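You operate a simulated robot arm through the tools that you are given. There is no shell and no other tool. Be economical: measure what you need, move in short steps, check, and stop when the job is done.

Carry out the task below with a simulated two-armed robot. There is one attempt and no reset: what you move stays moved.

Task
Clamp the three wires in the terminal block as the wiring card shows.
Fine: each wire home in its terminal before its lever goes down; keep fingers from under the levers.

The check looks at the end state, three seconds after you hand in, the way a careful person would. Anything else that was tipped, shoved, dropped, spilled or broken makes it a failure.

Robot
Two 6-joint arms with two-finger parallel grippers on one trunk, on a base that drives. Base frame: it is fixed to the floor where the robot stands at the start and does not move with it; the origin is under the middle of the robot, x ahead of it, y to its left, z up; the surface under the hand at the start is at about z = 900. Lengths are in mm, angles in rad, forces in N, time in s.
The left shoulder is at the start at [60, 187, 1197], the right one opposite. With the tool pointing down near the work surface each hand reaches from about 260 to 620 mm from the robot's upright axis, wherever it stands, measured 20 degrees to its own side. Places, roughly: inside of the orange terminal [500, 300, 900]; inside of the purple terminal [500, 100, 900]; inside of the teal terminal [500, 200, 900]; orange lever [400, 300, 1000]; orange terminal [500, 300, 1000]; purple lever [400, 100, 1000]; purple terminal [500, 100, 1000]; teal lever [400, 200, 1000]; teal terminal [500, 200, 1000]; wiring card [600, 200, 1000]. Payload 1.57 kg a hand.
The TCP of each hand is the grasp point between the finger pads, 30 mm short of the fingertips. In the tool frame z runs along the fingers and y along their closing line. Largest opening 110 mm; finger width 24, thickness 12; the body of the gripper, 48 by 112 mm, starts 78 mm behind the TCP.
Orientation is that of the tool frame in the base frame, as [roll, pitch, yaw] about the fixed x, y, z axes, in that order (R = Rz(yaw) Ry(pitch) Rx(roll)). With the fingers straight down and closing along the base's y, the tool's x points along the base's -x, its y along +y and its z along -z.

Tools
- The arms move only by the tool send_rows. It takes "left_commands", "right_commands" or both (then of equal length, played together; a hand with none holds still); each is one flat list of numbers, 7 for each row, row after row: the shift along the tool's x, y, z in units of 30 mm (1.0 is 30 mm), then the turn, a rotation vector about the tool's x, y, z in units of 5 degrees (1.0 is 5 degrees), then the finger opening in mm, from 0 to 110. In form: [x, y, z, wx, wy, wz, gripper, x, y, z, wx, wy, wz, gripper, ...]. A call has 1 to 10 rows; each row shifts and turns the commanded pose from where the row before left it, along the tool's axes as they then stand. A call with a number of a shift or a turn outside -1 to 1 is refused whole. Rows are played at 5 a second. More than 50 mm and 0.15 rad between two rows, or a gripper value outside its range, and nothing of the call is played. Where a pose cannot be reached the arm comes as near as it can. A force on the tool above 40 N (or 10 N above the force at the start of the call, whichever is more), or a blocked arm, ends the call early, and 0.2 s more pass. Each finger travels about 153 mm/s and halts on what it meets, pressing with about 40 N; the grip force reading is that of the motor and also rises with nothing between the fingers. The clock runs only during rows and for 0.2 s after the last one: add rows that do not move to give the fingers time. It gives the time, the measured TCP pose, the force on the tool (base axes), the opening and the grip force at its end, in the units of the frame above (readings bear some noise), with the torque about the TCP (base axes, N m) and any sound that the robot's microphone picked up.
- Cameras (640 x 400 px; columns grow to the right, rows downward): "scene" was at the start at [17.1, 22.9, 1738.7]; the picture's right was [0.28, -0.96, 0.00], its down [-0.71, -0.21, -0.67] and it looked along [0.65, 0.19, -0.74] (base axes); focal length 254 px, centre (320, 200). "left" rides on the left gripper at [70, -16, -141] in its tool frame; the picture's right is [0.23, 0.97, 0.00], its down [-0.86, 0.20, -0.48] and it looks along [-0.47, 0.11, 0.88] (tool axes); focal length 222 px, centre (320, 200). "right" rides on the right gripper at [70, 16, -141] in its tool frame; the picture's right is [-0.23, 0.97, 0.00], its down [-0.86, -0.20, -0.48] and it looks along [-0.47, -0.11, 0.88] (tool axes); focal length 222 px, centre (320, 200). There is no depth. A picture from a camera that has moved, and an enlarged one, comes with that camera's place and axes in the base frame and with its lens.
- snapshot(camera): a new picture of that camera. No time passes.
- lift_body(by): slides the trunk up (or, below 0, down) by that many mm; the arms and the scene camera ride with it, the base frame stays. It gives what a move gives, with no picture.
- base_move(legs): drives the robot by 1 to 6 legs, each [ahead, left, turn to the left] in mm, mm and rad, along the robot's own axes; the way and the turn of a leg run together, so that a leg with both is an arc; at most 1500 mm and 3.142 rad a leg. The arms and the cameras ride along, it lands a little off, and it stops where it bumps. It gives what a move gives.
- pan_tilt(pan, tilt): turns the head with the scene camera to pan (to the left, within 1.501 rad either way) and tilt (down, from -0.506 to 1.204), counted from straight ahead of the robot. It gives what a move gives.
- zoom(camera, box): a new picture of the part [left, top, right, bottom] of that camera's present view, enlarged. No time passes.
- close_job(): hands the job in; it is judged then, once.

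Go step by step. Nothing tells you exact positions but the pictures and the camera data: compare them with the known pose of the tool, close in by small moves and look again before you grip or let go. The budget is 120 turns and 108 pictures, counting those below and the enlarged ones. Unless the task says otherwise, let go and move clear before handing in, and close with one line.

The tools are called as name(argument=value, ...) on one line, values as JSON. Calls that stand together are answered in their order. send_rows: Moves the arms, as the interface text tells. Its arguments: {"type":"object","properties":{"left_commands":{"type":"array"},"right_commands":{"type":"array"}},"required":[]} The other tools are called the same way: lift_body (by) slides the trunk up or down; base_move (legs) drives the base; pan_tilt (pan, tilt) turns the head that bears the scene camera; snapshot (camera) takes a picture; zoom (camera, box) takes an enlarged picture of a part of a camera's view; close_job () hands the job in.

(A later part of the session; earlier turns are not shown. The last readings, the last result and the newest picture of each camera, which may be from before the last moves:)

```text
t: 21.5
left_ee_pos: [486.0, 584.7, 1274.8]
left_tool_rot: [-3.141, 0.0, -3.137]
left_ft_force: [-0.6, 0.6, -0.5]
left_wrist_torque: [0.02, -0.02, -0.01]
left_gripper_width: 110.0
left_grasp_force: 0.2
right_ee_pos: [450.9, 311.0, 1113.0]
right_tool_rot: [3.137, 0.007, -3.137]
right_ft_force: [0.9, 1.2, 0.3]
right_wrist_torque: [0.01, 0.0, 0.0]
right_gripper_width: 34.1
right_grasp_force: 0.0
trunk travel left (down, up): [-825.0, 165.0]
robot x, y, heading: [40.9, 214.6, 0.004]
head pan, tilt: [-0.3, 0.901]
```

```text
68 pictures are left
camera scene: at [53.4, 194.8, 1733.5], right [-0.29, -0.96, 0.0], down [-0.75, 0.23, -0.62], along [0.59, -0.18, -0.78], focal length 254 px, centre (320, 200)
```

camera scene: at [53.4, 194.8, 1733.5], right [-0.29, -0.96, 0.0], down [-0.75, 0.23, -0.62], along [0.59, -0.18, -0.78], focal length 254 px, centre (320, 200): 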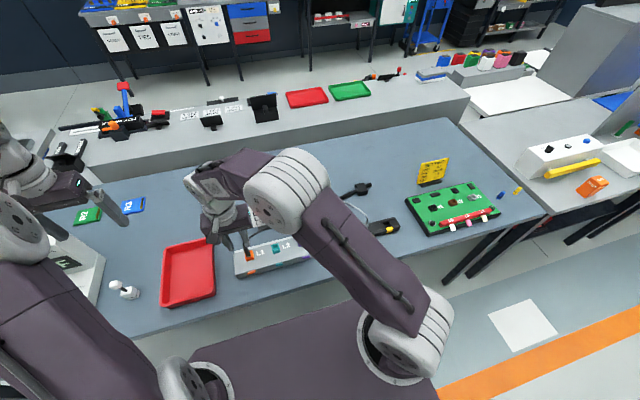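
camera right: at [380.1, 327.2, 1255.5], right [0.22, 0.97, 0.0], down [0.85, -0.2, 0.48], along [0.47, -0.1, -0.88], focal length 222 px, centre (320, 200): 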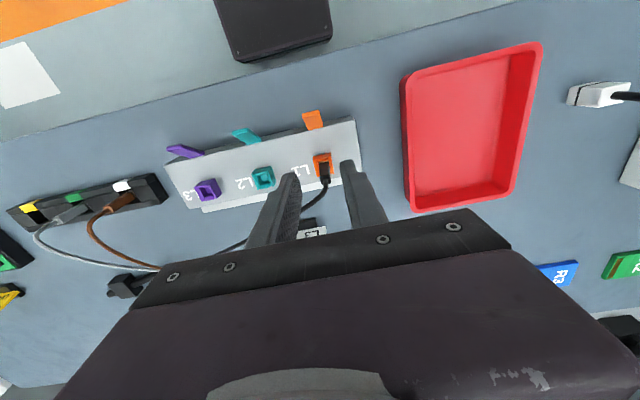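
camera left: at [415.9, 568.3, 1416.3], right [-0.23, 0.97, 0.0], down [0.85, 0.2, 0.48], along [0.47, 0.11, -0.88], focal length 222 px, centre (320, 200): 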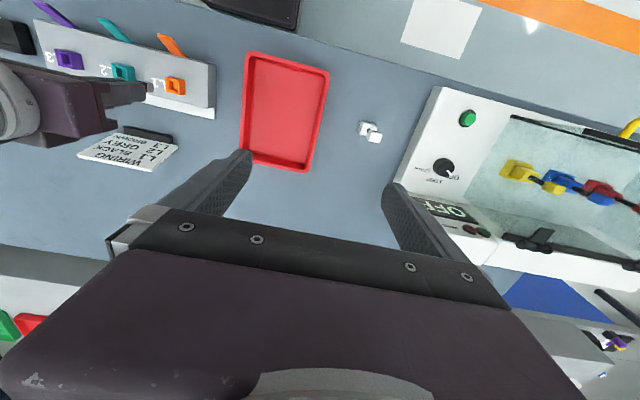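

Black stays in L1. Next I'll study the orange lever before pressing it.

zoom(camera="right", box=[280, 95, 360, 150])

zoom(camera="left", box=[120, 20, 220, 110])

zoom(camera="scene", box=[225, 235, 275, 285])

```text
7.27 times, centred on (320, 122) of right
camera zoom: at [380.1, 327.2, 1255.5], right [0.22, 0.97, 0.0], down [0.85, -0.2, 0.48], along [0.47, -0.1, -0.88], focal length 1615 px, centre (320, 764)
```

zoom: 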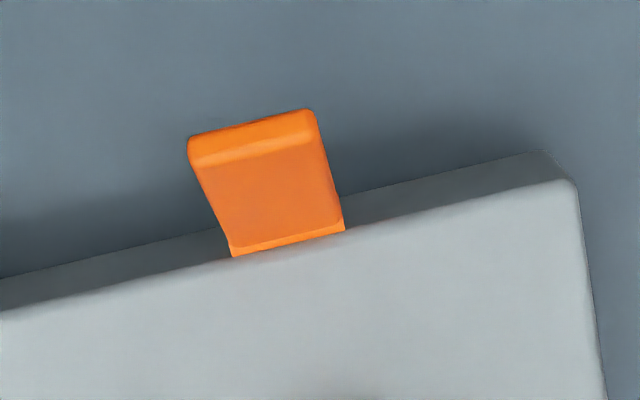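

```text
4.44 times, centred on (170, 65) of left
camera zoom: at [416.6, 568.6, 1416.1], right [-0.23, 0.97, 0.0], down [0.85, 0.2, 0.48], along [0.47, 0.11, -0.88], focal length 987 px, centre (987, 800)
```

zoom: 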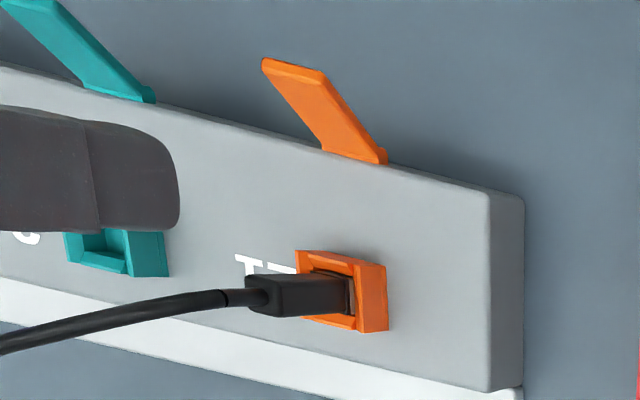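

```text
8.00 times, centred on (250, 260) of scene
camera zoom: at [53.4, 194.8, 1733.5], right [-0.29, -0.96, 0.0], down [-0.75, 0.23, -0.62], along [0.59, -0.18, -0.78], focal length 2035 px, centre (880, -280)
```

zoom: 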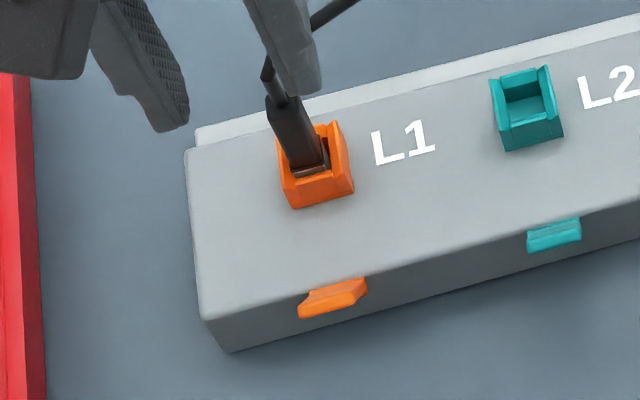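

The orange lever runs from its hinge at about (439,311,940) up and out to its tip near (412,311,976). I'll press it from above with closed fingers at x≈408, and stop first just above the tip.

send_rows(right_commands=[0.48, 0, 0.3, 0, 0, 0, 10, 0.48, 0, 0.8, 0, 0, 0, 0, 0.48, 0, 0.8, 0, 0, 0, 0, 0, 0, 0.8, 0, 0, 0, 0, 0, 0, 0, 0, 0, 0, 0])

zoom(camera="scene", box=[225, 235, 275, 285])

zoom(camera="left", box=[100, 10, 220, 110])

```text
t: 22.7
left_ee_pos: [484.7, 585.4, 1275.9]
left_tool_rot: [-3.141, 0.0, -3.139]
left_ft_force: [-0.5, -0.6, 0.6]
left_wrist_torque: [-0.02, -0.02, 0.02]
left_gripper_width: 110.2
left_grasp_force: 0.1
right_ee_pos: [408.7, 311.8, 1029.7]
right_tool_rot: [3.139, 0.004, -3.139]
right_ft_force: [-0.6, -0.8, 0.2]
right_wrist_torque: [-0.02, -0.01, 0.0]
right_gripper_width: 0.1
right_grasp_force: 21.1
trunk travel left (down, up): [-825.0, 165.0]
robot x, y, heading: [36.9, 213.2, 0.001]
head pan, tilt: [-0.3, 0.901]
```

```text
8.00 times, centred on (250, 260) of scene
camera zoom: at [52.6, 194.7, 1733.5], right [-0.29, -0.96, 0.0], down [-0.75, 0.23, -0.62], along [0.59, -0.18, -0.78], focal length 2035 px, centre (880, -280)
```

zoom: 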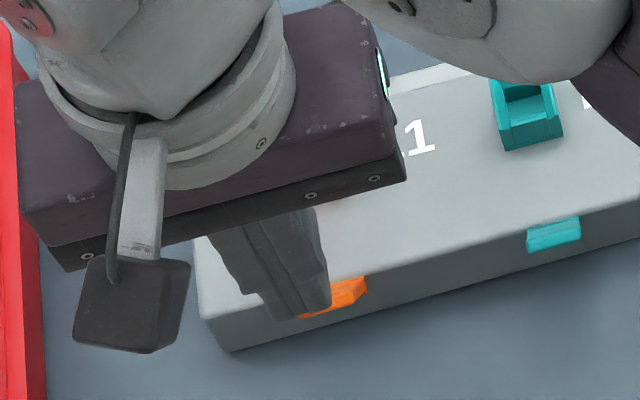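

```text
4.00 times, centred on (160, 60) of left
camera zoom: at [416.0, 568.4, 1416.3], right [-0.23, 0.97, 0.0], down [0.85, 0.2, 0.48], along [0.47, 0.11, -0.88], focal length 888 px, centre (960, 760)
```

zoom: 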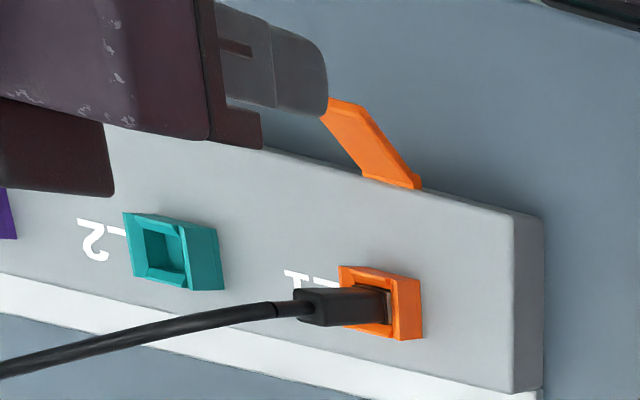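

send_rows(right_commands=[0, 0, 0.4, 0, 0, 0, 0, 0, 0, 0.4, 0, 0, 0, 0, 0, 0, 0.3, 0, 0, 0, 0, 0, 0, 0.2, 0, 0, 0, 0, 0, 0, 0, 0, 0, 0, 0])

zoom(camera="left", box=[100, 10, 220, 110])

```text
t: 23.9
left_ee_pos: [489.5, 584.0, 1274.2]
left_tool_rot: [-3.141, -0.005, -3.14]
left_ft_force: [0.8, -0.2, 0.1]
left_wrist_torque: [0.02, 0.04, 0.0]
left_gripper_width: 109.9
left_grasp_force: 0.1
right_ee_pos: [412.6, 309.0, 989.5]
right_tool_rot: [3.137, 0.003, -3.14]
right_ft_force: [0.5, -0.8, 0.1]
right_wrist_torque: [0.0, 0.05, -0.01]
right_gripper_width: 0.1
right_grasp_force: 20.9
trunk travel left (down, up): [-825.0, 165.0]
robot x, y, heading: [39.3, 215.6, 0.001]
head pan, tilt: [-0.3, 0.901]
```

```text
4.00 times, centred on (160, 60) of left
camera zoom: at [420.3, 568.1, 1414.9], right [-0.23, 0.97, 0.0], down [0.86, 0.2, 0.48], along [0.46, 0.11, -0.88], focal length 888 px, centre (960, 760)
```

zoom: 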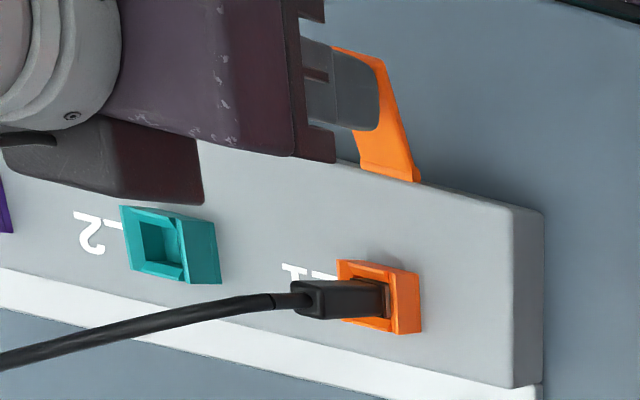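

The lever is going down smoothly, so I'll continue.

send_rows(right_commands=[0.1, 0, 0.25, 0, 0, 0, 0, 0.1, 0, 0.2, 0, 0, 0, 0, 0, 0, 0.2, 0, 0, 0, 0, 0, 0, 0, 0, 0, 0, 0])

zoom(camera="left", box=[100, 10, 220, 110])

```text
t: 24.9
left_ee_pos: [486.5, 585.1, 1274.8]
left_tool_rot: [-3.14, 0.001, -3.137]
left_ft_force: [-0.8, 0.4, 0.0]
left_wrist_torque: [-0.02, 0.0, -0.01]
left_gripper_width: 110.0
left_grasp_force: 0.1
right_ee_pos: [403.4, 309.0, 972.4]
right_tool_rot: [3.14, 0.004, -3.139]
right_ft_force: [-0.1, 0.4, 0.0]
right_wrist_torque: [-0.02, 0.0, 0.03]
right_gripper_width: 0.3
right_grasp_force: 21.1
trunk travel left (down, up): [-825.0, 165.0]
robot x, y, heading: [39.8, 214.5, -0.004]
head pan, tilt: [-0.3, 0.901]
```

```text
4.00 times, centred on (160, 60) of left
camera zoom: at [416.2, 568.6, 1416.2], right [-0.23, 0.97, 0.0], down [0.85, 0.2, 0.48], along [0.47, 0.11, -0.88], focal length 888 px, centre (960, 760)
```

zoom: 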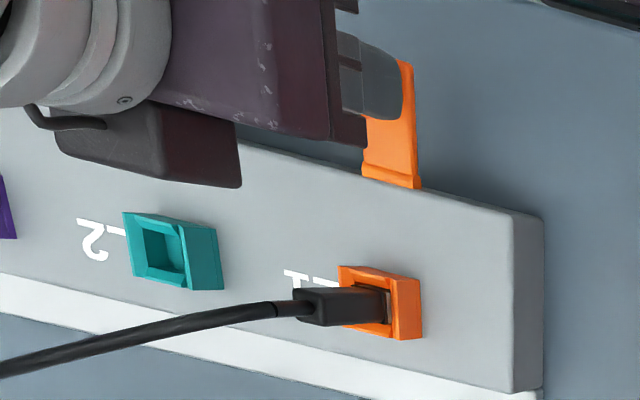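

send_rows(right_commands=[0, 0, 0.2, 0, 0, 0, 0, 0, 0, 0.2, 0, 0, 0, 0, 0, 0, 0.2, 0, 0, 0, 0, 0, 0, 0, 0, 0, 0, 0])

zoom(camera="left", box=[100, 10, 220, 110])

```text
t: 25.6
left_ee_pos: [480.8, 582.3, 1277.5]
left_tool_rot: [3.141, 0.004, -3.14]
left_ft_force: [1.0, 0.2, -0.5]
left_wrist_torque: [0.0, 0.0, 0.03]
left_gripper_width: 109.9
left_grasp_force: 0.2
right_ee_pos: [403.7, 308.4, 966.6]
right_tool_rot: [3.133, 0.014, -3.137]
right_ft_force: [-9.3, -11.9, 36.7]
right_wrist_torque: [-0.32, -0.16, -0.05]
right_gripper_width: 0.0
right_grasp_force: 21.2
trunk travel left (down, up): [-825.0, 165.0]
robot x, y, heading: [37.4, 213.4, 0.007]
head pan, tilt: [-0.3, 0.901]
stopped in row 3 (right hand): the force on the tool passed its limit at 47 N (the readings are from after the stop); the commanded pose is now the measured one
```

```text
4.00 times, centred on (160, 60) of left
camera zoom: at [411.5, 565.6, 1418.7], right [-0.23, 0.97, 0.0], down [0.85, 0.2, 0.48], along [0.47, 0.11, -0.88], focal length 888 px, centre (960, 760)
```

zoom: 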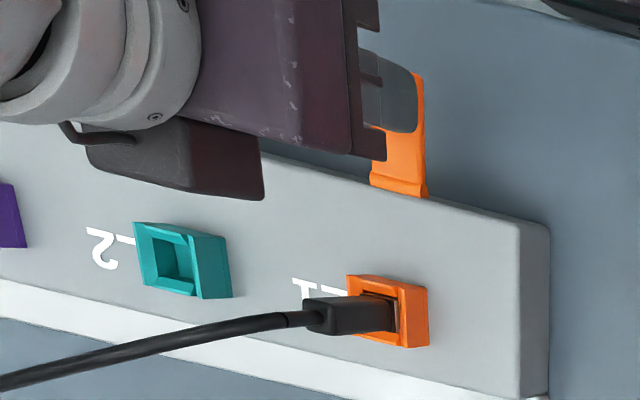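

That's a hard stop with the lever flat. I'll lift clear and check.

send_rows(right_commands=[0, 0, -0.3, 0, 0, 0, 0, 0, 0, -0.9, 0, 0, 0, 0, 0, 0, -0.9, 0, 0, 0, 0, 0, 0, -0.9, 0, 0, 0, 10, 0, -0.9, -0.9, 0, 0, 0, 40, 0, -1, -0.3, 0, 0, 0, 40, 0, -1, 0, 0, 0, 0, 40, 0, 0, 0, 0, 0, 0, 40])

snapshot(camera="right")

zoom(camera="left", box=[60, 10, 220, 110])

```text
t: 27.4
left_ee_pos: [485.8, 585.1, 1274.1]
left_tool_rot: [-3.141, 0.001, -3.139]
left_ft_force: [-0.8, -0.1, 0.6]
left_wrist_torque: [0.0, 0.03, 0.02]
left_gripper_width: 110.1
left_grasp_force: 0.1
right_ee_pos: [404.0, 221.7, 1089.9]
right_tool_rot: [3.132, 0.013, -3.138]
right_ft_force: [0.6, -0.5, 0.1]
right_wrist_torque: [-0.03, -0.01, 0.01]
right_gripper_width: 40.0
right_grasp_force: 0.0
trunk travel left (down, up): [-825.0, 165.0]
robot x, y, heading: [40.2, 218.0, -0.002]
head pan, tilt: [-0.3, 0.901]
```

```text
59 pictures are left
camera right: at [331.6, 236.7, 1230.9], right [0.22, 0.97, 0.01], down [0.85, -0.2, 0.49], along [0.48, -0.1, -0.87], focal length 222 px, centre (320, 200)
```

right: 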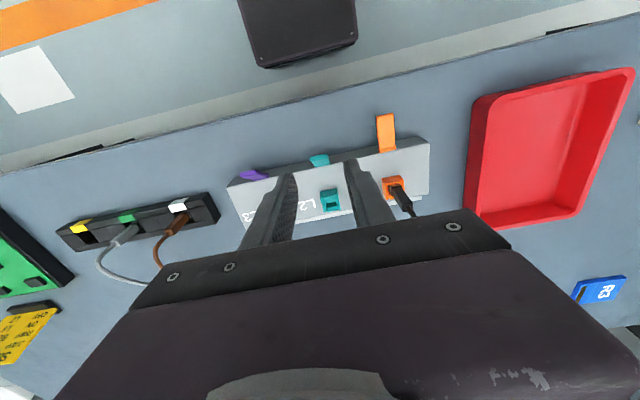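

```text
4.00 times, centred on (140, 60) of left
camera zoom: at [415.9, 568.6, 1416.2], right [-0.23, 0.97, 0.0], down [0.85, 0.2, 0.48], along [0.47, 0.11, -0.88], focal length 888 px, centre (1040, 760)
```

zoom: 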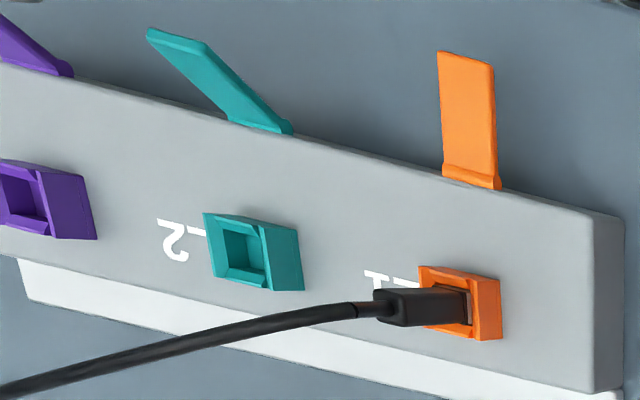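

L1 is clamped. Now I'll go to the grey wire, levelling the tool on the way.

send_rows(right_commands=[-0.1, -1, 0, 0.11, 0.15, 0, 44, -0.2, -1, 0, 0, 0, 0, 44, -0.2, -1, 0, 0, 0, 0, 44, -0.2, -1, 0, 0, 0, 0, 44, -0.2, -1, 0, 0, 0, 0, 44, -0.2, -1, 0, 0, 0, 0, 44, -0.3, -1, 0, 0, 0, 0, 44, -0.4, -1, 0, 0, 0, 0, 44, -0.4, -1, 0.3, 0, 0, 0, 44, -0.4, -1, 0.7, 0, 0, 0, 44])

send_rows(right_commands=[0, -0.9, 0.7, 0, 0, 0, 44, 0, 0, 0.5, 0, 0, 0, 44, 0, 0, 0, 0, 0, 0, 44])

zoom(camera="right", box=[220, 80, 440, 220])

```text
t: 29.6
left_ee_pos: [486.9, 583.4, 1274.1]
left_tool_rot: [3.139, 0.001, -3.141]
left_ft_force: [0.2, -0.1, 0.6]
left_wrist_torque: [0.02, 0.02, 0.03]
left_gripper_width: 110.1
left_grasp_force: 0.1
right_ee_pos: [485.3, -79.0, 1057.9]
right_tool_rot: [3.142, -0.002, -3.137]
right_ft_force: [0.1, 0.4, -0.5]
right_wrist_torque: [0.0, 0.0, -0.01]
right_gripper_width: 43.8
right_grasp_force: 0.0
trunk travel left (down, up): [-825.0, 165.0]
robot x, y, heading: [40.3, 216.5, 0.0]
head pan, tilt: [-0.3, 0.901]
```

```text
t: 30.4
left_ee_pos: [484.1, 585.5, 1274.3]
left_tool_rot: [3.141, 0.0, -3.139]
left_ft_force: [-1.0, -1.1, 0.4]
left_wrist_torque: [0.03, -0.04, 0.0]
left_gripper_width: 110.0
left_grasp_force: 0.0
right_ee_pos: [483.1, -103.1, 1023.4]
right_tool_rot: [-3.139, 0.0, -3.137]
right_ft_force: [-0.2, 0.1, 0.0]
right_wrist_torque: [-0.05, 0.03, -0.05]
right_gripper_width: 44.1
right_grasp_force: 0.0
trunk travel left (down, up): [-825.0, 165.0]
robot x, y, heading: [45.3, 217.5, 0.004]
head pan, tilt: [-0.3, 0.901]
```

```text
2.86 times, centred on (330, 150) of right
camera zoom: at [412.9, -86.0, 1166.5], right [0.22, 0.97, 0.0], down [0.86, -0.2, 0.48], along [0.47, -0.11, -0.88], focal length 635 px, centre (291, 343)
```

zoom: 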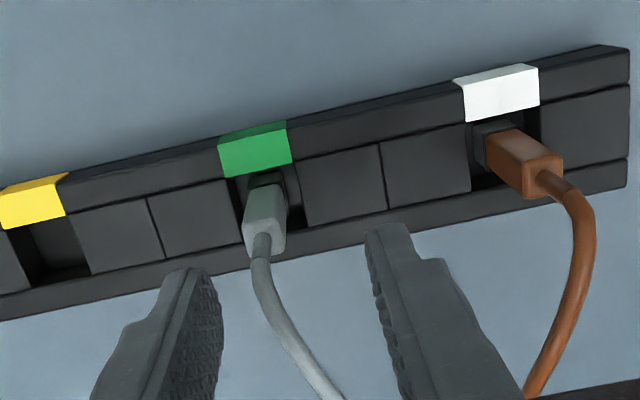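

The grey sleeve is at about (481,-111.5). I'll lower around it and grip at the same height as before.

send_rows(right_commands=[0, -0.27, 0.2, 0, 0, 0, 44, 0, 0, 0.5, 0, 0, 0, 44, 0, 0, 0.5, 0, 0, 0, 44, 0, 0, 0.53, 0, 0, 0, 44, 0, 0, 0, 0, 0, 0, 44])

zoom(camera="right", box=[220, 60, 440, 200])

```text
t: 31.6
left_ee_pos: [485.8, 584.7, 1274.2]
left_tool_rot: [-3.142, 0.0, -3.139]
left_ft_force: [-0.2, 0.8, -0.1]
left_wrist_torque: [0.01, -0.01, -0.02]
left_gripper_width: 110.0
left_grasp_force: 0.0
right_ee_pos: [485.0, -110.6, 971.9]
right_tool_rot: [-3.139, 0.0, -3.137]
right_ft_force: [0.0, 0.2, 0.0]
right_wrist_torque: [0.01, -0.02, 0.0]
right_gripper_width: 44.3
right_grasp_force: 0.0
trunk travel left (down, up): [-825.0, 165.0]
robot x, y, heading: [39.2, 215.9, -0.002]
head pan, tilt: [-0.3, 0.901]
```

```text
2.86 times, centred on (330, 130) of right
camera zoom: at [413.8, -94.0, 1114.2], right [0.22, 0.97, 0.0], down [0.86, -0.2, 0.48], along [0.47, -0.11, -0.88], focal length 635 px, centre (291, 400)
```

zoom: 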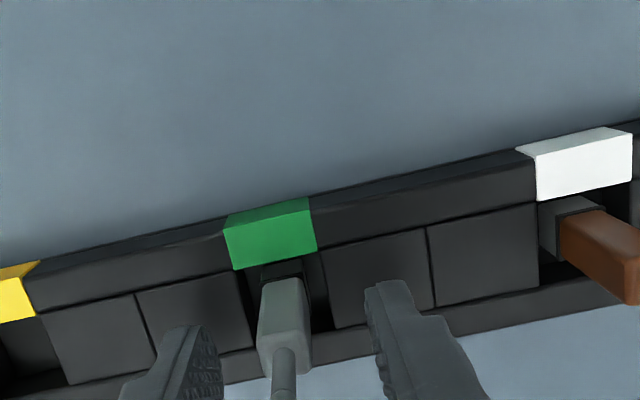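

Well placed. I'll grip it, lift it and carry it up over the block.

send_rows(right_commands=[0.05, 0, 0, 0, 0, 0, 24, 0, 0, 0, 0, 0, 0, 10, 0, 0, 0, 0, 0, 0, 4, 0, 0, 0, 0, 0, 0, 4, 0, 0, -0.4, 0, 0, 0, 4, 0, 0, -0.9, 0, 0, 0, 4, 0, 0, -0.9, 0, 0, 0, 4, 0, 0, -0.9, 0, 0, 0, 4, 0, 0, -0.7, 0, 0, 0, 4, 0, 0, 0, 0, 0, 0, 4])

send_rows(right_commands=[0, 1, 0, 0, 0, 0, 4, 0, 1, 0, 0, 0, 0, 4, 0, 1, 0, 0, 0, 0, 4, 0, 1, 0, 0, 0, 0, 4, 0, 1, 0, 0, 0, 0, 4, 0, 1, 0, 0, 0, 0, 4, 0, 1, 0, 0, 0, 0, 4, 0, 1, 0, 0, 0, 0, 4, 0, 1, 0, 0, 0, 0, 4, 0, 1, 0, 0, 0, 0, 4])

send_rows(right_commands=[0, 0.9, 0, 0, 0, 0, 4, 0, 0, 0, 0, 0, 0, 4])

zoom(camera="right", box=[210, 80, 430, 220])

zoom(camera="scene", box=[235, 200, 355, 280])

```text
t: 33.8
left_ee_pos: [485.8, 584.9, 1275.9]
left_tool_rot: [3.14, -0.001, -3.139]
left_ft_force: [0.5, 0.8, 0.4]
left_wrist_torque: [-0.01, -0.04, 0.01]
left_gripper_width: 110.1
left_grasp_force: 0.0
right_ee_pos: [482.1, -112.2, 1086.7]
right_tool_rot: [-3.139, -0.002, -3.138]
right_ft_force: [0.7, -0.8, 0.4]
right_wrist_torque: [0.03, 0.01, 0.01]
right_gripper_width: 11.8
right_grasp_force: 29.1
trunk travel left (down, up): [-825.0, 165.0]
robot x, y, heading: [39.3, 216.8, 0.003]
head pan, tilt: [-0.3, 0.901]
```

```text
t: 36.0
left_ee_pos: [485.4, 585.2, 1275.5]
left_tool_rot: [-3.141, 0.001, -3.141]
left_ft_force: [0.4, 0.0, -1.1]
left_wrist_torque: [-0.03, -0.02, 0.04]
left_gripper_width: 109.9
left_grasp_force: 0.1
right_ee_pos: [482.5, 190.5, 1083.1]
right_tool_rot: [-3.141, -0.003, -3.139]
right_ft_force: [-0.4, 0.1, -0.8]
right_wrist_torque: [0.01, -0.01, 0.03]
right_gripper_width: 11.8
right_grasp_force: 28.7
trunk travel left (down, up): [-825.0, 165.0]
robot x, y, heading: [37.8, 218.9, 0.001]
head pan, tilt: [-0.3, 0.901]
```

```text
t: 36.6
left_ee_pos: [485.3, 583.7, 1274.9]
left_tool_rot: [3.139, 0.001, -3.14]
left_ft_force: [0.2, 0.3, 0.6]
left_wrist_torque: [-0.02, -0.01, -0.01]
left_gripper_width: 110.0
left_grasp_force: 0.1
right_ee_pos: [482.4, 216.5, 1083.4]
right_tool_rot: [-3.14, -0.004, -3.138]
right_ft_force: [0.1, -0.4, 0.0]
right_wrist_torque: [0.04, -0.01, 0.0]
right_gripper_width: 11.4
right_grasp_force: 29.0
trunk travel left (down, up): [-825.0, 165.0]
robot x, y, heading: [40.7, 217.7, 0.008]
head pan, tilt: [-0.3, 0.901]
```

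```text
2.86 times, centred on (320, 150) of right
camera zoom: at [412.0, 233.6, 1226.0], right [0.22, 0.97, 0.0], down [0.86, -0.2, 0.48], along [0.47, -0.11, -0.88], focal length 635 px, centre (320, 343)
```

zoom: 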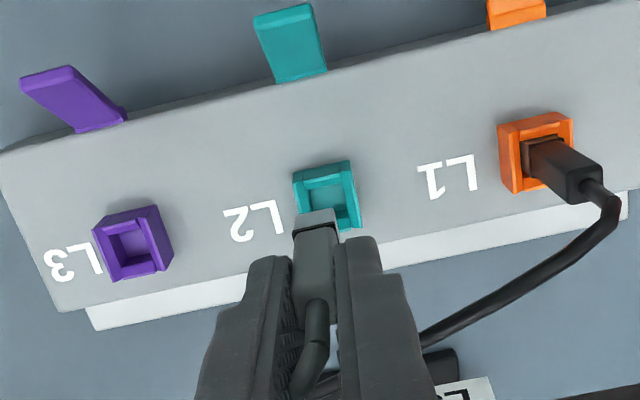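

```text
5.00 times, centred on (295, 240) of scene
camera zoom: at [52.7, 195.2, 1733.5], right [-0.29, -0.96, 0.0], down [-0.75, 0.23, -0.62], along [0.59, -0.18, -0.78], focal length 1272 px, centre (445, 0)
```

zoom: 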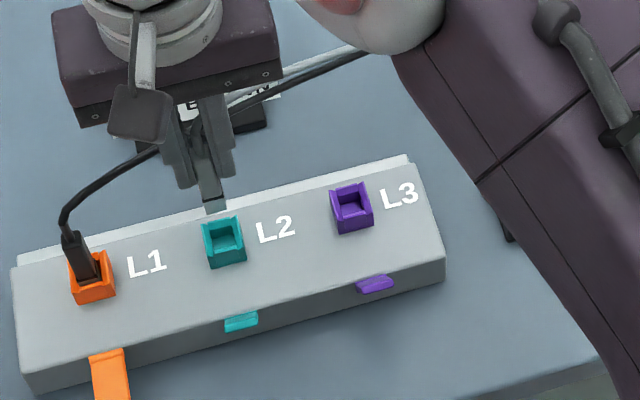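

The teal socket centre is about (490,219). I'll align and lower to just above it.

send_rows(right_commands=[-0.287, 0.073, 0.3, 0, 0, 0, 4, 0, 0, 0.5, 0, 0, 0, 4, 0, 0, 0.6, 0, 0, 0, 4, 0, 0, 0, 0, 0, 0, 4])

zoom(camera="right", box=[285, 125, 345, 165])

zoom(camera="scene", box=[260, 230, 300, 262])

```text
t: 37.6
left_ee_pos: [486.5, 584.7, 1273.9]
left_tool_rot: [-3.141, 0.0, -3.14]
left_ft_force: [-0.2, -0.2, -0.3]
left_wrist_torque: [0.0, -0.01, 0.0]
left_gripper_width: 109.9
left_grasp_force: 0.0
right_ee_pos: [489.5, 216.7, 1040.3]
right_tool_rot: [-3.141, -0.001, -3.138]
right_ft_force: [-0.1, 0.0, -0.1]
right_wrist_torque: [0.0, 0.02, 0.02]
right_gripper_width: 11.5
right_grasp_force: 29.2
trunk travel left (down, up): [-825.0, 165.0]
robot x, y, heading: [41.1, 217.2, 0.0]
head pan, tilt: [-0.3, 0.901]
```

```text
10.00 times, centred on (315, 145) of right
camera zoom: at [419.7, 234.3, 1182.8], right [0.22, 0.97, 0.0], down [0.86, -0.2, 0.48], along [0.47, -0.11, -0.88], focal length 2221 px, centre (370, 750)
```

zoom: 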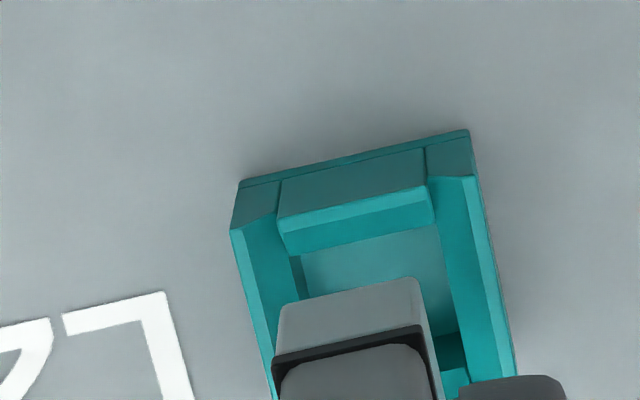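

```text
12.50 times, centred on (280, 246) of scene
camera zoom: at [52.7, 194.9, 1733.5], right [-0.29, -0.96, 0.0], down [-0.75, 0.23, -0.62], along [0.59, -0.18, -0.78], focal length 3180 px, centre (820, -375)
```

zoom: 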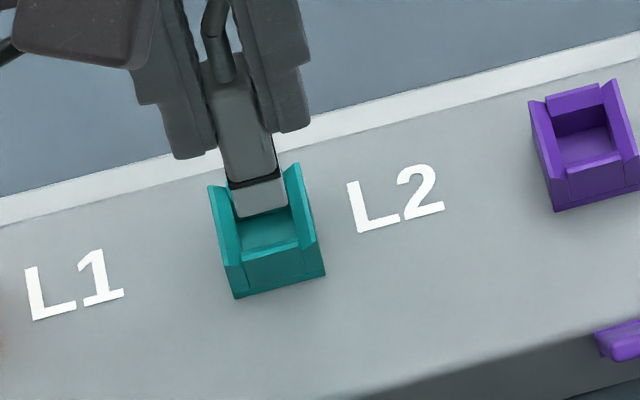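

I need about 2 mm more to +y, then I'll descend to the stop.

send_rows(right_commands=[-0.03, 0.065, 0.2, 0, 0, 0, 4, 0, 0, 0.3, 0, 0, 0, 4, 0, 0, 0.3, 0, 0, 0, 4, 0, 0, 0, 0, 0, 0, 4])

zoom(camera="scene", box=[260, 230, 300, 262])

zoom(camera="right", box=[270, 120, 360, 180])

```text
t: 38.6
left_ee_pos: [485.7, 585.2, 1275.1]
left_tool_rot: [3.141, -0.002, -3.139]
left_ft_force: [1.4, -0.9, 0.3]
left_wrist_torque: [0.01, 0.0, -0.01]
left_gripper_width: 109.8
left_grasp_force: 0.1
right_ee_pos: [489.8, 219.8, 1017.4]
right_tool_rot: [-3.141, 0.0, -3.137]
right_ft_force: [0.8, -0.7, -0.3]
right_wrist_torque: [-0.06, -0.02, 0.05]
right_gripper_width: 11.8
right_grasp_force: 28.7
trunk travel left (down, up): [-825.0, 165.0]
robot x, y, heading: [41.2, 216.1, 0.004]
head pan, tilt: [-0.3, 0.901]
```

```text
12.50 times, centred on (280, 246) of scene
camera zoom: at [52.6, 194.5, 1733.5], right [-0.29, -0.96, 0.0], down [-0.75, 0.23, -0.62], along [0.59, -0.18, -0.78], focal length 3180 px, centre (820, -375)
```

zoom: 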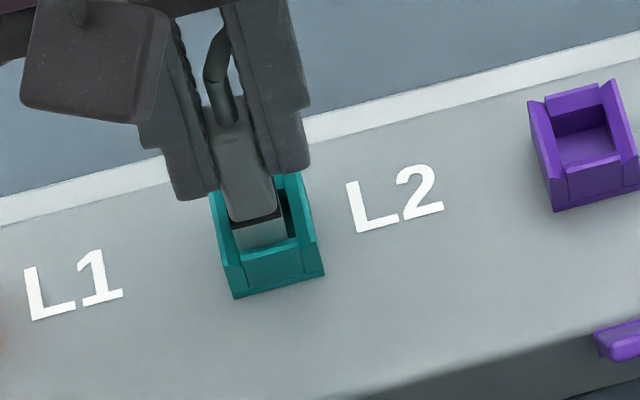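

```text
6.67 times, centred on (315, 150) of right
camera zoom: at [420.7, 236.6, 1160.5], right [0.22, 0.97, 0.0], down [0.86, -0.2, 0.48], along [0.47, -0.11, -0.88], focal length 1481 px, centre (353, 533)
```

zoom: 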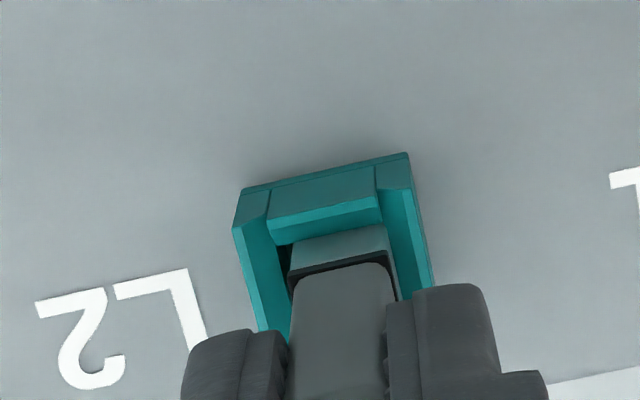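

send_rows(right_commands=[0, -0.015, 0.2, 0, 0, 0, 4, 0, 0, 0.2, 0, 0, 0, 4, 0, 0, 0.1, 0, 0, 0, 0, 0, 0, 0, 0, 0, 0, 0])

zoom(camera="scene", box=[260, 230, 300, 262])

```text
t: 39.6
left_ee_pos: [483.5, 585.2, 1275.7]
left_tool_rot: [3.141, 0.002, -3.14]
left_ft_force: [0.8, 0.4, 0.3]
left_wrist_torque: [0.03, -0.03, -0.01]
left_gripper_width: 109.9
left_grasp_force: 0.1
right_ee_pos: [489.8, 219.7, 1004.5]
right_tool_rot: [-3.141, 0.0, -3.139]
right_ft_force: [1.2, -0.2, 17.9]
right_wrist_torque: [-0.04, -0.06, 0.05]
right_gripper_width: 11.7
right_grasp_force: 28.9
trunk travel left (down, up): [-825.0, 165.0]
robot x, y, heading: [36.8, 213.5, 0.003]
head pan, tilt: [-0.3, 0.901]
```

```text
12.50 times, centred on (280, 246) of scene
camera zoom: at [50.0, 194.6, 1733.6], right [-0.29, -0.96, 0.0], down [-0.75, 0.23, -0.62], along [0.59, -0.18, -0.78], focal length 3180 px, centre (820, -375)
```

zoom: 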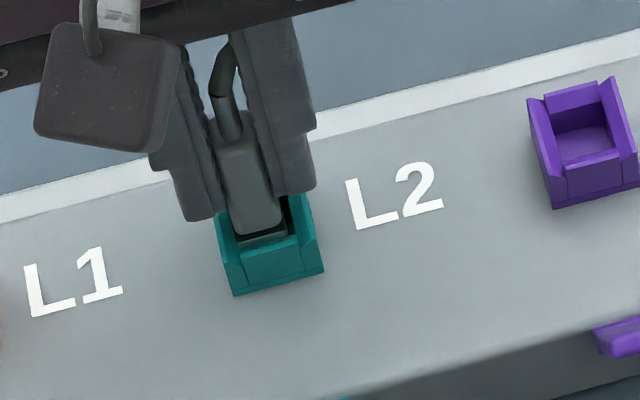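

It stops at the same depth as the first one. I'll press slightly, then release and rise.

send_rows(right_commands=[0, 0, 0.04, 0, 0, 0, 0, 0, 0, 0, 0, 0, 0, 0])

send_rows(right_commands=[0, 0, -0.06, 0, 0, 0, 12, 0, 0, 0, 0, 0, 0, 16, 0, 0, 0, 0, 0, 0, 24, 0, 0, 0, 0, 0, 0, 34, 0, 0, -0.5, 0, 0, 0, 34, 0, 0, -0.9, 0, 0, 0, 34, 0, 0, -0.9, 0, 0, 0, 34, 0.5, 0, -0.9, 0, 0, 0, 34, 0.9, 0, -0.3, 0, 0, 0, 20, 0.9, 0, 0, 0, 0, 0, 0])

zoom(camera="scene", box=[225, 210, 325, 290])

zoom(camera="left", box=[40, 0, 200, 110])

```text
t: 40.2
left_ee_pos: [482.4, 584.2, 1274.8]
left_tool_rot: [-3.141, 0.001, -3.141]
left_ft_force: [0.5, -0.2, 0.0]
left_wrist_torque: [-0.03, 0.02, 0.03]
left_gripper_width: 110.0
left_grasp_force: 0.0
right_ee_pos: [489.7, 220.2, 1003.5]
right_tool_rot: [-3.141, 0.002, -3.139]
right_ft_force: [0.9, 2.3, 21.0]
right_wrist_torque: [0.08, -0.01, -0.03]
right_gripper_width: 11.7
right_grasp_force: 29.8
trunk travel left (down, up): [-825.0, 165.0]
robot x, y, heading: [40.7, 214.9, 0.004]
head pan, tilt: [-0.3, 0.901]
```

```text
t: 42.4
left_ee_pos: [485.6, 583.9, 1273.3]
left_tool_rot: [-3.142, -0.001, -3.14]
left_ft_force: [-0.3, -0.1, 0.5]
left_wrist_torque: [-0.02, 0.01, 0.01]
left_gripper_width: 110.2
left_grasp_force: 0.0
right_ee_pos: [421.4, 218.9, 1108.7]
right_tool_rot: [-3.139, -0.001, -3.139]
right_ft_force: [0.3, -0.2, -0.7]
right_wrist_torque: [0.0, -0.04, 0.0]
right_gripper_width: 0.0
right_grasp_force: 21.5
trunk travel left (down, up): [-825.0, 165.0]
robot x, y, heading: [41.7, 216.5, 0.006]
head pan, tilt: [-0.3, 0.901]
```

```text
5.00 times, centred on (275, 250) of scene
camera zoom: at [51.7, 194.6, 1733.5], right [-0.29, -0.96, 0.0], down [-0.75, 0.23, -0.62], along [0.59, -0.18, -0.78], focal length 1272 px, centre (545, -50)
```

zoom: 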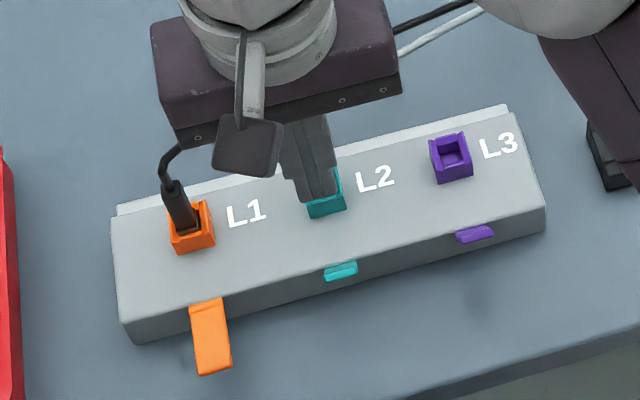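

```text
3.64 times, centred on (120, 55) of left
camera zoom: at [415.4, 568.2, 1416.5], right [-0.23, 0.97, 0.0], down [0.85, 0.2, 0.48], along [0.47, 0.11, -0.88], focal length 808 px, centre (1047, 727)
```

zoom: 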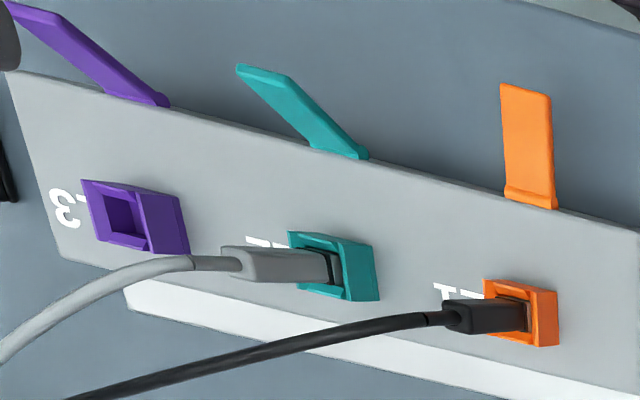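

Grey is seated in L2. Now the teal lever gets the same pressing sequence.

send_rows(right_commands=[0.42, 0.03, 0.4, 0, 0, 0, 0, 0, 0, 0.9, 0, 0, 0, 0, 0, 0, 0.9, 0, 0, 0, 0, 0, 0, 0.4, 0, 0, 0, 0, 0, 0, 0, 0, 0, 0, 0])

zoom(camera="left", box=[40, 0, 200, 110])

zoom(camera="scene", box=[265, 235, 315, 275])

```text
t: 43.6
left_ee_pos: [484.6, 584.4, 1275.2]
left_tool_rot: [3.14, 0.0, -3.14]
left_ft_force: [-0.6, 0.2, -1.2]
left_wrist_torque: [0.02, 0.0, -0.01]
left_gripper_width: 110.0
left_grasp_force: 0.1
right_ee_pos: [409.3, 220.4, 1029.1]
right_tool_rot: [-3.14, -0.002, -3.139]
right_ft_force: [0.1, -0.4, -0.1]
right_wrist_torque: [0.01, 0.02, 0.0]
right_gripper_width: 0.0
right_grasp_force: 21.0
trunk travel left (down, up): [-825.0, 165.0]
robot x, y, heading: [39.4, 214.2, 0.001]
head pan, tilt: [-0.3, 0.901]
```

```text
3.64 times, centred on (120, 55) of left
camera zoom: at [416.0, 568.2, 1416.4], right [-0.23, 0.97, 0.0], down [0.85, 0.2, 0.48], along [0.47, 0.11, -0.88], focal length 808 px, centre (1047, 727)
```

zoom: 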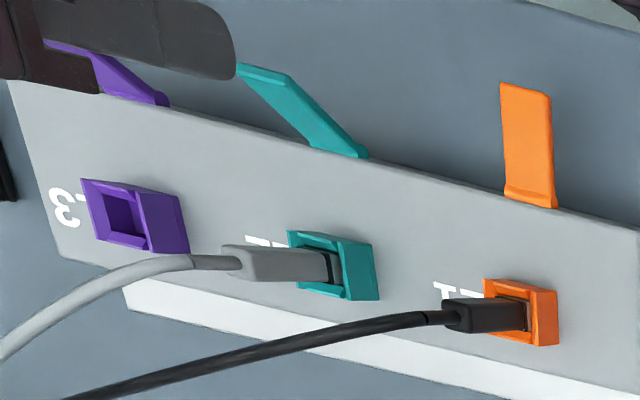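

```text
10.00 times, centred on (290, 255) of scene
camera zoom: at [52.3, 194.6, 1733.5], right [-0.29, -0.96, 0.0], down [-0.75, 0.23, -0.62], along [0.59, -0.18, -0.78], focal length 2544 px, centre (620, -350)
```

zoom: 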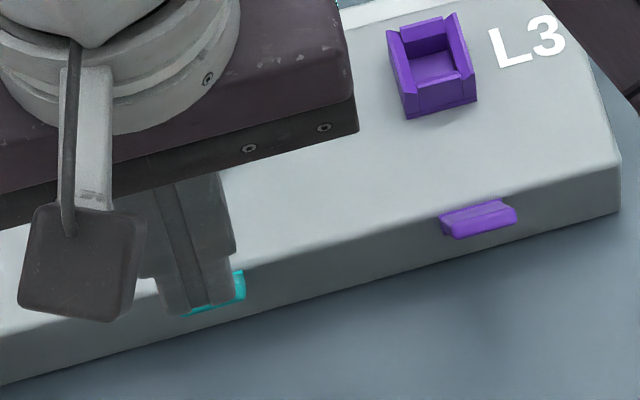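

send_rows(right_commands=[0, 0, 0.4, 0, 0, 0, 0, 0, 0, 0.4, 0, 0, 0, 0, 0, 0, 0.3, 0, 0, 0, 0, 0, 0, 0.2, 0, 0, 0, 0, 0.1, 0, 0.25, 0, 0, 0, 0, 0.1, 0, 0.2, 0, 0, 0, 0, 0, 0, 0, 0, 0, 0, 0])

send_rows(right_commands=[0, 0, 0.15, 0, 0, 0, 0, 0, 0, 0.15, 0, 0, 0, 0, 0, 0, 0.15, 0, 0, 0, 0, 0, 0, 0, 0, 0, 0, 0])

zoom(camera="left", box=[40, 0, 200, 110])

```text
t: 45.2
left_ee_pos: [484.6, 585.2, 1275.6]
left_tool_rot: [-3.14, 0.0, -3.14]
left_ft_force: [-0.2, -0.6, 0.5]
left_wrist_torque: [0.02, -0.02, 0.01]
left_gripper_width: 109.8
left_grasp_force: 0.1
right_ee_pos: [403.5, 219.6, 979.7]
right_tool_rot: [-3.141, 0.001, -3.136]
right_ft_force: [0.4, -0.4, 0.3]
right_wrist_torque: [0.03, -0.03, 0.05]
right_gripper_width: 0.0
right_grasp_force: 20.9
trunk travel left (down, up): [-825.0, 165.0]
robot x, y, heading: [40.0, 213.4, 0.002]
head pan, tilt: [-0.3, 0.901]
```

```text
t: 46.2
left_ee_pos: [483.8, 584.3, 1276.1]
left_tool_rot: [-3.141, 0.002, 3.141]
left_ft_force: [-0.2, 0.6, 0.6]
left_wrist_torque: [-0.02, 0.01, 0.0]
left_gripper_width: 110.1
left_grasp_force: 0.1
right_ee_pos: [403.9, 219.6, 966.7]
right_tool_rot: [-3.14, 0.002, -3.139]
right_ft_force: [-0.8, -1.7, 22.4]
right_wrist_torque: [-0.05, -0.27, 0.05]
right_gripper_width: 0.0
right_grasp_force: 21.5
trunk travel left (down, up): [-825.0, 165.0]
robot x, y, heading: [39.6, 218.8, 0.007]
head pan, tilt: [-0.3, 0.901]
```

```text
3.64 times, centred on (120, 55) of left
camera zoom: at [414.2, 568.2, 1417.2], right [-0.23, 0.97, 0.0], down [0.85, 0.2, 0.48], along [0.47, 0.11, -0.88], focal length 808 px, centre (1047, 727)
```

zoom: 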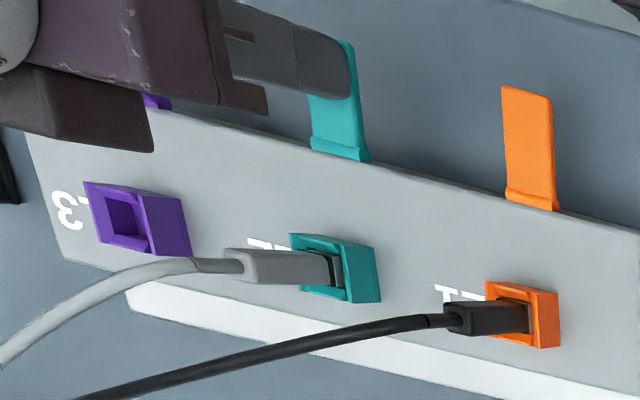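

It reaches the same stop. I'll add a small extra press, lift off, and travel to the brown wire.

send_rows(right_commands=[0, 0, 0.04, 0, 0, 0, 0, 0, 0, 0, 0, 0, 0, 0, 0, 0, -0.4, 0, 0, 0, 0, 0, 0, -0.9, 0, 0, 0, 0, 0, 0, -0.9, 0, 0, 0, 0, 0, -0.9, -0.9, 0, 0, 0, 20, 0, -1, -0.8, 0, 0, 0, 44, 0, -1, 0, 0, 0, 0, 44, -0.4, -1, 0, 0, 0, 0, 44, -0.5, -1, 0, 0, 0, 0, 44])

send_rows(right_commands=[-0.5, -1, 0, 0, 0, 0, 44, -0.5, -1, 0, 0, 0, 0, 44, -0.5, -1, 0.4, 0, 0, 0, 44, -0.2, -0.6, 0.8, 0, 0, 0, 44, 0, 0, 0.7, 0, 0, 0, 44, 0, 0, 0, 0, 0, 0, 44])

zoom(camera="right", box=[220, 80, 440, 220])

zoom(camera="left", box=[40, 0, 200, 110])

```text
t: 48.4
left_ee_pos: [486.6, 581.8, 1275.0]
left_tool_rot: [3.141, -0.001, -3.139]
left_ft_force: [0.6, -0.7, 0.0]
left_wrist_torque: [0.0, -0.01, 0.0]
left_gripper_width: 109.9
left_grasp_force: 0.1
right_ee_pos: [430.9, 71.9, 1080.8]
right_tool_rot: [-3.14, -0.002, -3.138]
right_ft_force: [-0.6, -0.8, -0.5]
right_wrist_torque: [0.05, 0.04, -0.01]
right_gripper_width: 44.0
right_grasp_force: 0.1
trunk travel left (down, up): [-825.0, 165.0]
robot x, y, heading: [38.9, 218.5, 0.001]
head pan, tilt: [-0.3, 0.901]
```

```text
t: 49.8
left_ee_pos: [485.4, 585.7, 1274.3]
left_tool_rot: [-3.141, 0.0, -3.14]
left_ft_force: [1.2, -0.3, 0.3]
left_wrist_torque: [0.0, -0.01, 0.02]
left_gripper_width: 109.8
left_grasp_force: 0.0
right_ee_pos: [481.2, -33.7, 1023.5]
right_tool_rot: [-3.14, 0.001, -3.14]
right_ft_force: [0.4, -0.4, -0.3]
right_wrist_torque: [-0.06, 0.0, 0.0]
right_gripper_width: 43.8
right_grasp_force: 0.1
trunk travel left (down, up): [-825.0, 165.0]
robot x, y, heading: [39.9, 214.5, 0.006]
head pan, tilt: [-0.3, 0.901]
```

```text
2.86 times, centred on (330, 150) of right
camera zoom: at [411.3, -16.5, 1165.9], right [0.22, 0.97, 0.0], down [0.86, -0.2, 0.48], along [0.47, -0.11, -0.88], focal length 635 px, centre (291, 343)
```

zoom: 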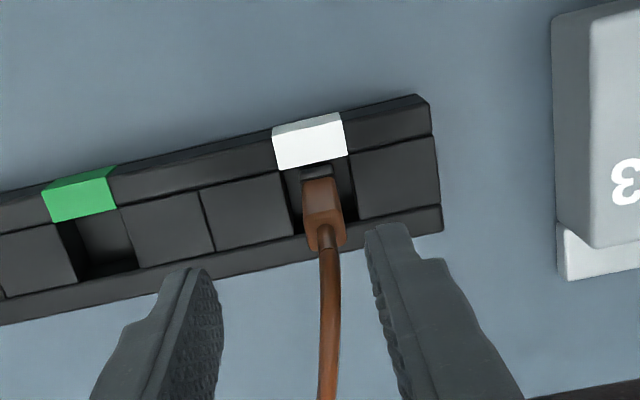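

```text
3.64 times, centred on (120, 55) of left
camera zoom: at [415.8, 568.6, 1416.3], right [-0.23, 0.97, 0.0], down [0.85, 0.2, 0.48], along [0.47, 0.11, -0.88], focal length 808 px, centre (1047, 727)
```

zoom: 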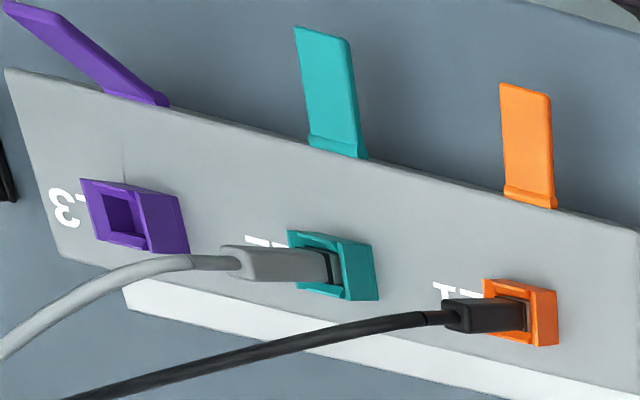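

Teal is clamped. Brown is at about (481,-21), so I'll lower around it.

send_rows(right_commands=[-0.03, 0.417, 0.2, 0, 0, 0, 44, 0, 0, 0.5, 0, 0, 0, 44, 0, 0, 0.5, 0, 0, 0, 44, 0, 0, 0.53, 0, 0, 0, 44, 0, 0, 0, 0, 0, 0, 44])

zoom(camera="right", box=[220, 60, 440, 200])

```text
t: 51.0
left_ee_pos: [486.0, 584.9, 1274.4]
left_tool_rot: [3.141, 0.001, -3.138]
left_ft_force: [0.3, 1.1, -0.5]
left_wrist_torque: [-0.02, 0.01, 0.01]
left_gripper_width: 110.0
left_grasp_force: 0.0
right_ee_pos: [482.9, -23.1, 971.3]
right_tool_rot: [-3.139, -0.004, -3.137]
right_ft_force: [0.4, 0.3, 0.3]
right_wrist_torque: [-0.01, 0.04, -0.04]
right_gripper_width: 44.0
right_grasp_force: 0.0
trunk travel left (down, up): [-825.0, 165.0]
robot x, y, heading: [37.4, 214.9, 0.008]
head pan, tilt: [-0.3, 0.901]
```

```text
2.86 times, centred on (330, 130) of right
camera zoom: at [412.6, -6.9, 1113.8], right [0.22, 0.97, 0.0], down [0.86, -0.2, 0.48], along [0.47, -0.11, -0.88], focal length 635 px, centre (291, 400)
```

zoom: 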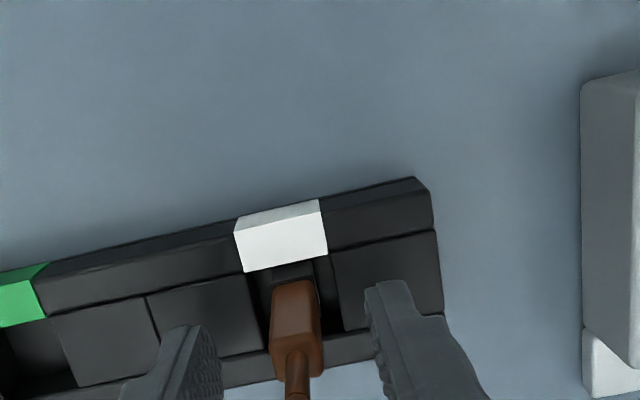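

send_rows(right_commands=[0, 0.04, 0, 0, 0, 0, 24, 0, 0, 0, 0, 0, 0, 10, 0, 0, 0, 0, 0, 0, 4, 0, 0, 0, 0, 0, 0, 4, 0, 0, -0.4, 0, 0, 0, 4, 0, 0, -0.9, 0, 0, 0, 4, 0, 0, -0.9, 0, 0, 0, 4, 0, 0, -0.9, 0, 0, 0, 4, 0, 0, -0.7, 0, 0, 0, 4, 0, 0, 0, 0, 0, 0, 4])

send_rows(right_commands=[0, 0.9, 0, 0, 0, 0, 4, 0, 1, 0, 0, 0, 0, 4, -0.1, 1, 0, 0, 0, 0, 4, -0.1, 1, 0, 0, 0, 0, 4, -0.05, 1, 0, 0, 0, 0, 4, 0, 0, 0, 0, 0, 0, 4])

zoom(camera="right", box=[210, 80, 430, 220])

zoom(camera="scene", box=[235, 200, 355, 280])

```text
t: 53.2
left_ee_pos: [485.0, 585.2, 1275.1]
left_tool_rot: [-3.142, 0.0, -3.141]
left_ft_force: [-0.2, 0.1, -0.2]
left_wrist_torque: [-0.02, -0.01, 0.02]
left_gripper_width: 110.1
left_grasp_force: 0.1
right_ee_pos: [483.2, -21.8, 1086.5]
right_tool_rot: [-3.14, -0.002, -3.139]
right_ft_force: [0.4, 0.2, -1.2]
right_wrist_torque: [-0.01, 0.02, 0.02]
right_gripper_width: 11.9
right_grasp_force: 29.0
trunk travel left (down, up): [-825.0, 165.0]
robot x, y, heading: [36.7, 214.9, 0.0]
head pan, tilt: [-0.3, 0.901]
```

```text
t: 54.6
left_ee_pos: [486.2, 583.8, 1275.0]
left_tool_rot: [3.141, 0.0, -3.14]
left_ft_force: [-0.1, -0.8, 0.4]
left_wrist_torque: [0.01, -0.01, -0.02]
left_gripper_width: 110.0
left_grasp_force: 0.0
right_ee_pos: [488.6, 124.6, 1086.3]
right_tool_rot: [-3.141, -0.002, -3.139]
right_ft_force: [-0.4, -1.1, -0.4]
right_wrist_torque: [0.02, 0.01, 0.01]
right_gripper_width: 11.6
right_grasp_force: 29.0
trunk travel left (down, up): [-825.0, 165.0]
robot x, y, heading: [40.1, 220.6, -0.001]
head pan, tilt: [-0.3, 0.901]
```

```text
2.86 times, centred on (320, 150) of right
camera zoom: at [419.2, 142.1, 1229.1], right [0.22, 0.97, 0.0], down [0.86, -0.2, 0.48], along [0.47, -0.11, -0.88], focal length 635 px, centre (320, 343)
```

zoom: 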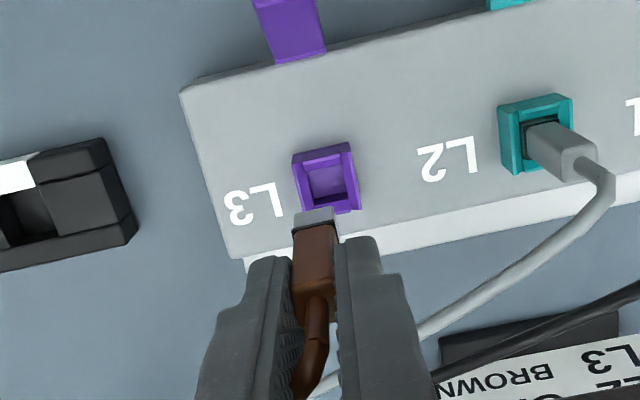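

```text
5.00 times, centred on (295, 240) of scene
camera zoom: at [52.7, 193.9, 1733.5], right [-0.29, -0.96, 0.0], down [-0.75, 0.23, -0.62], along [0.59, -0.18, -0.78], focal length 1272 px, centre (445, 0)
```

zoom: 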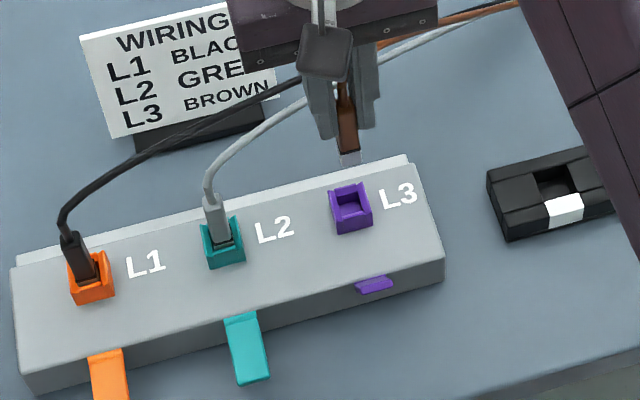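

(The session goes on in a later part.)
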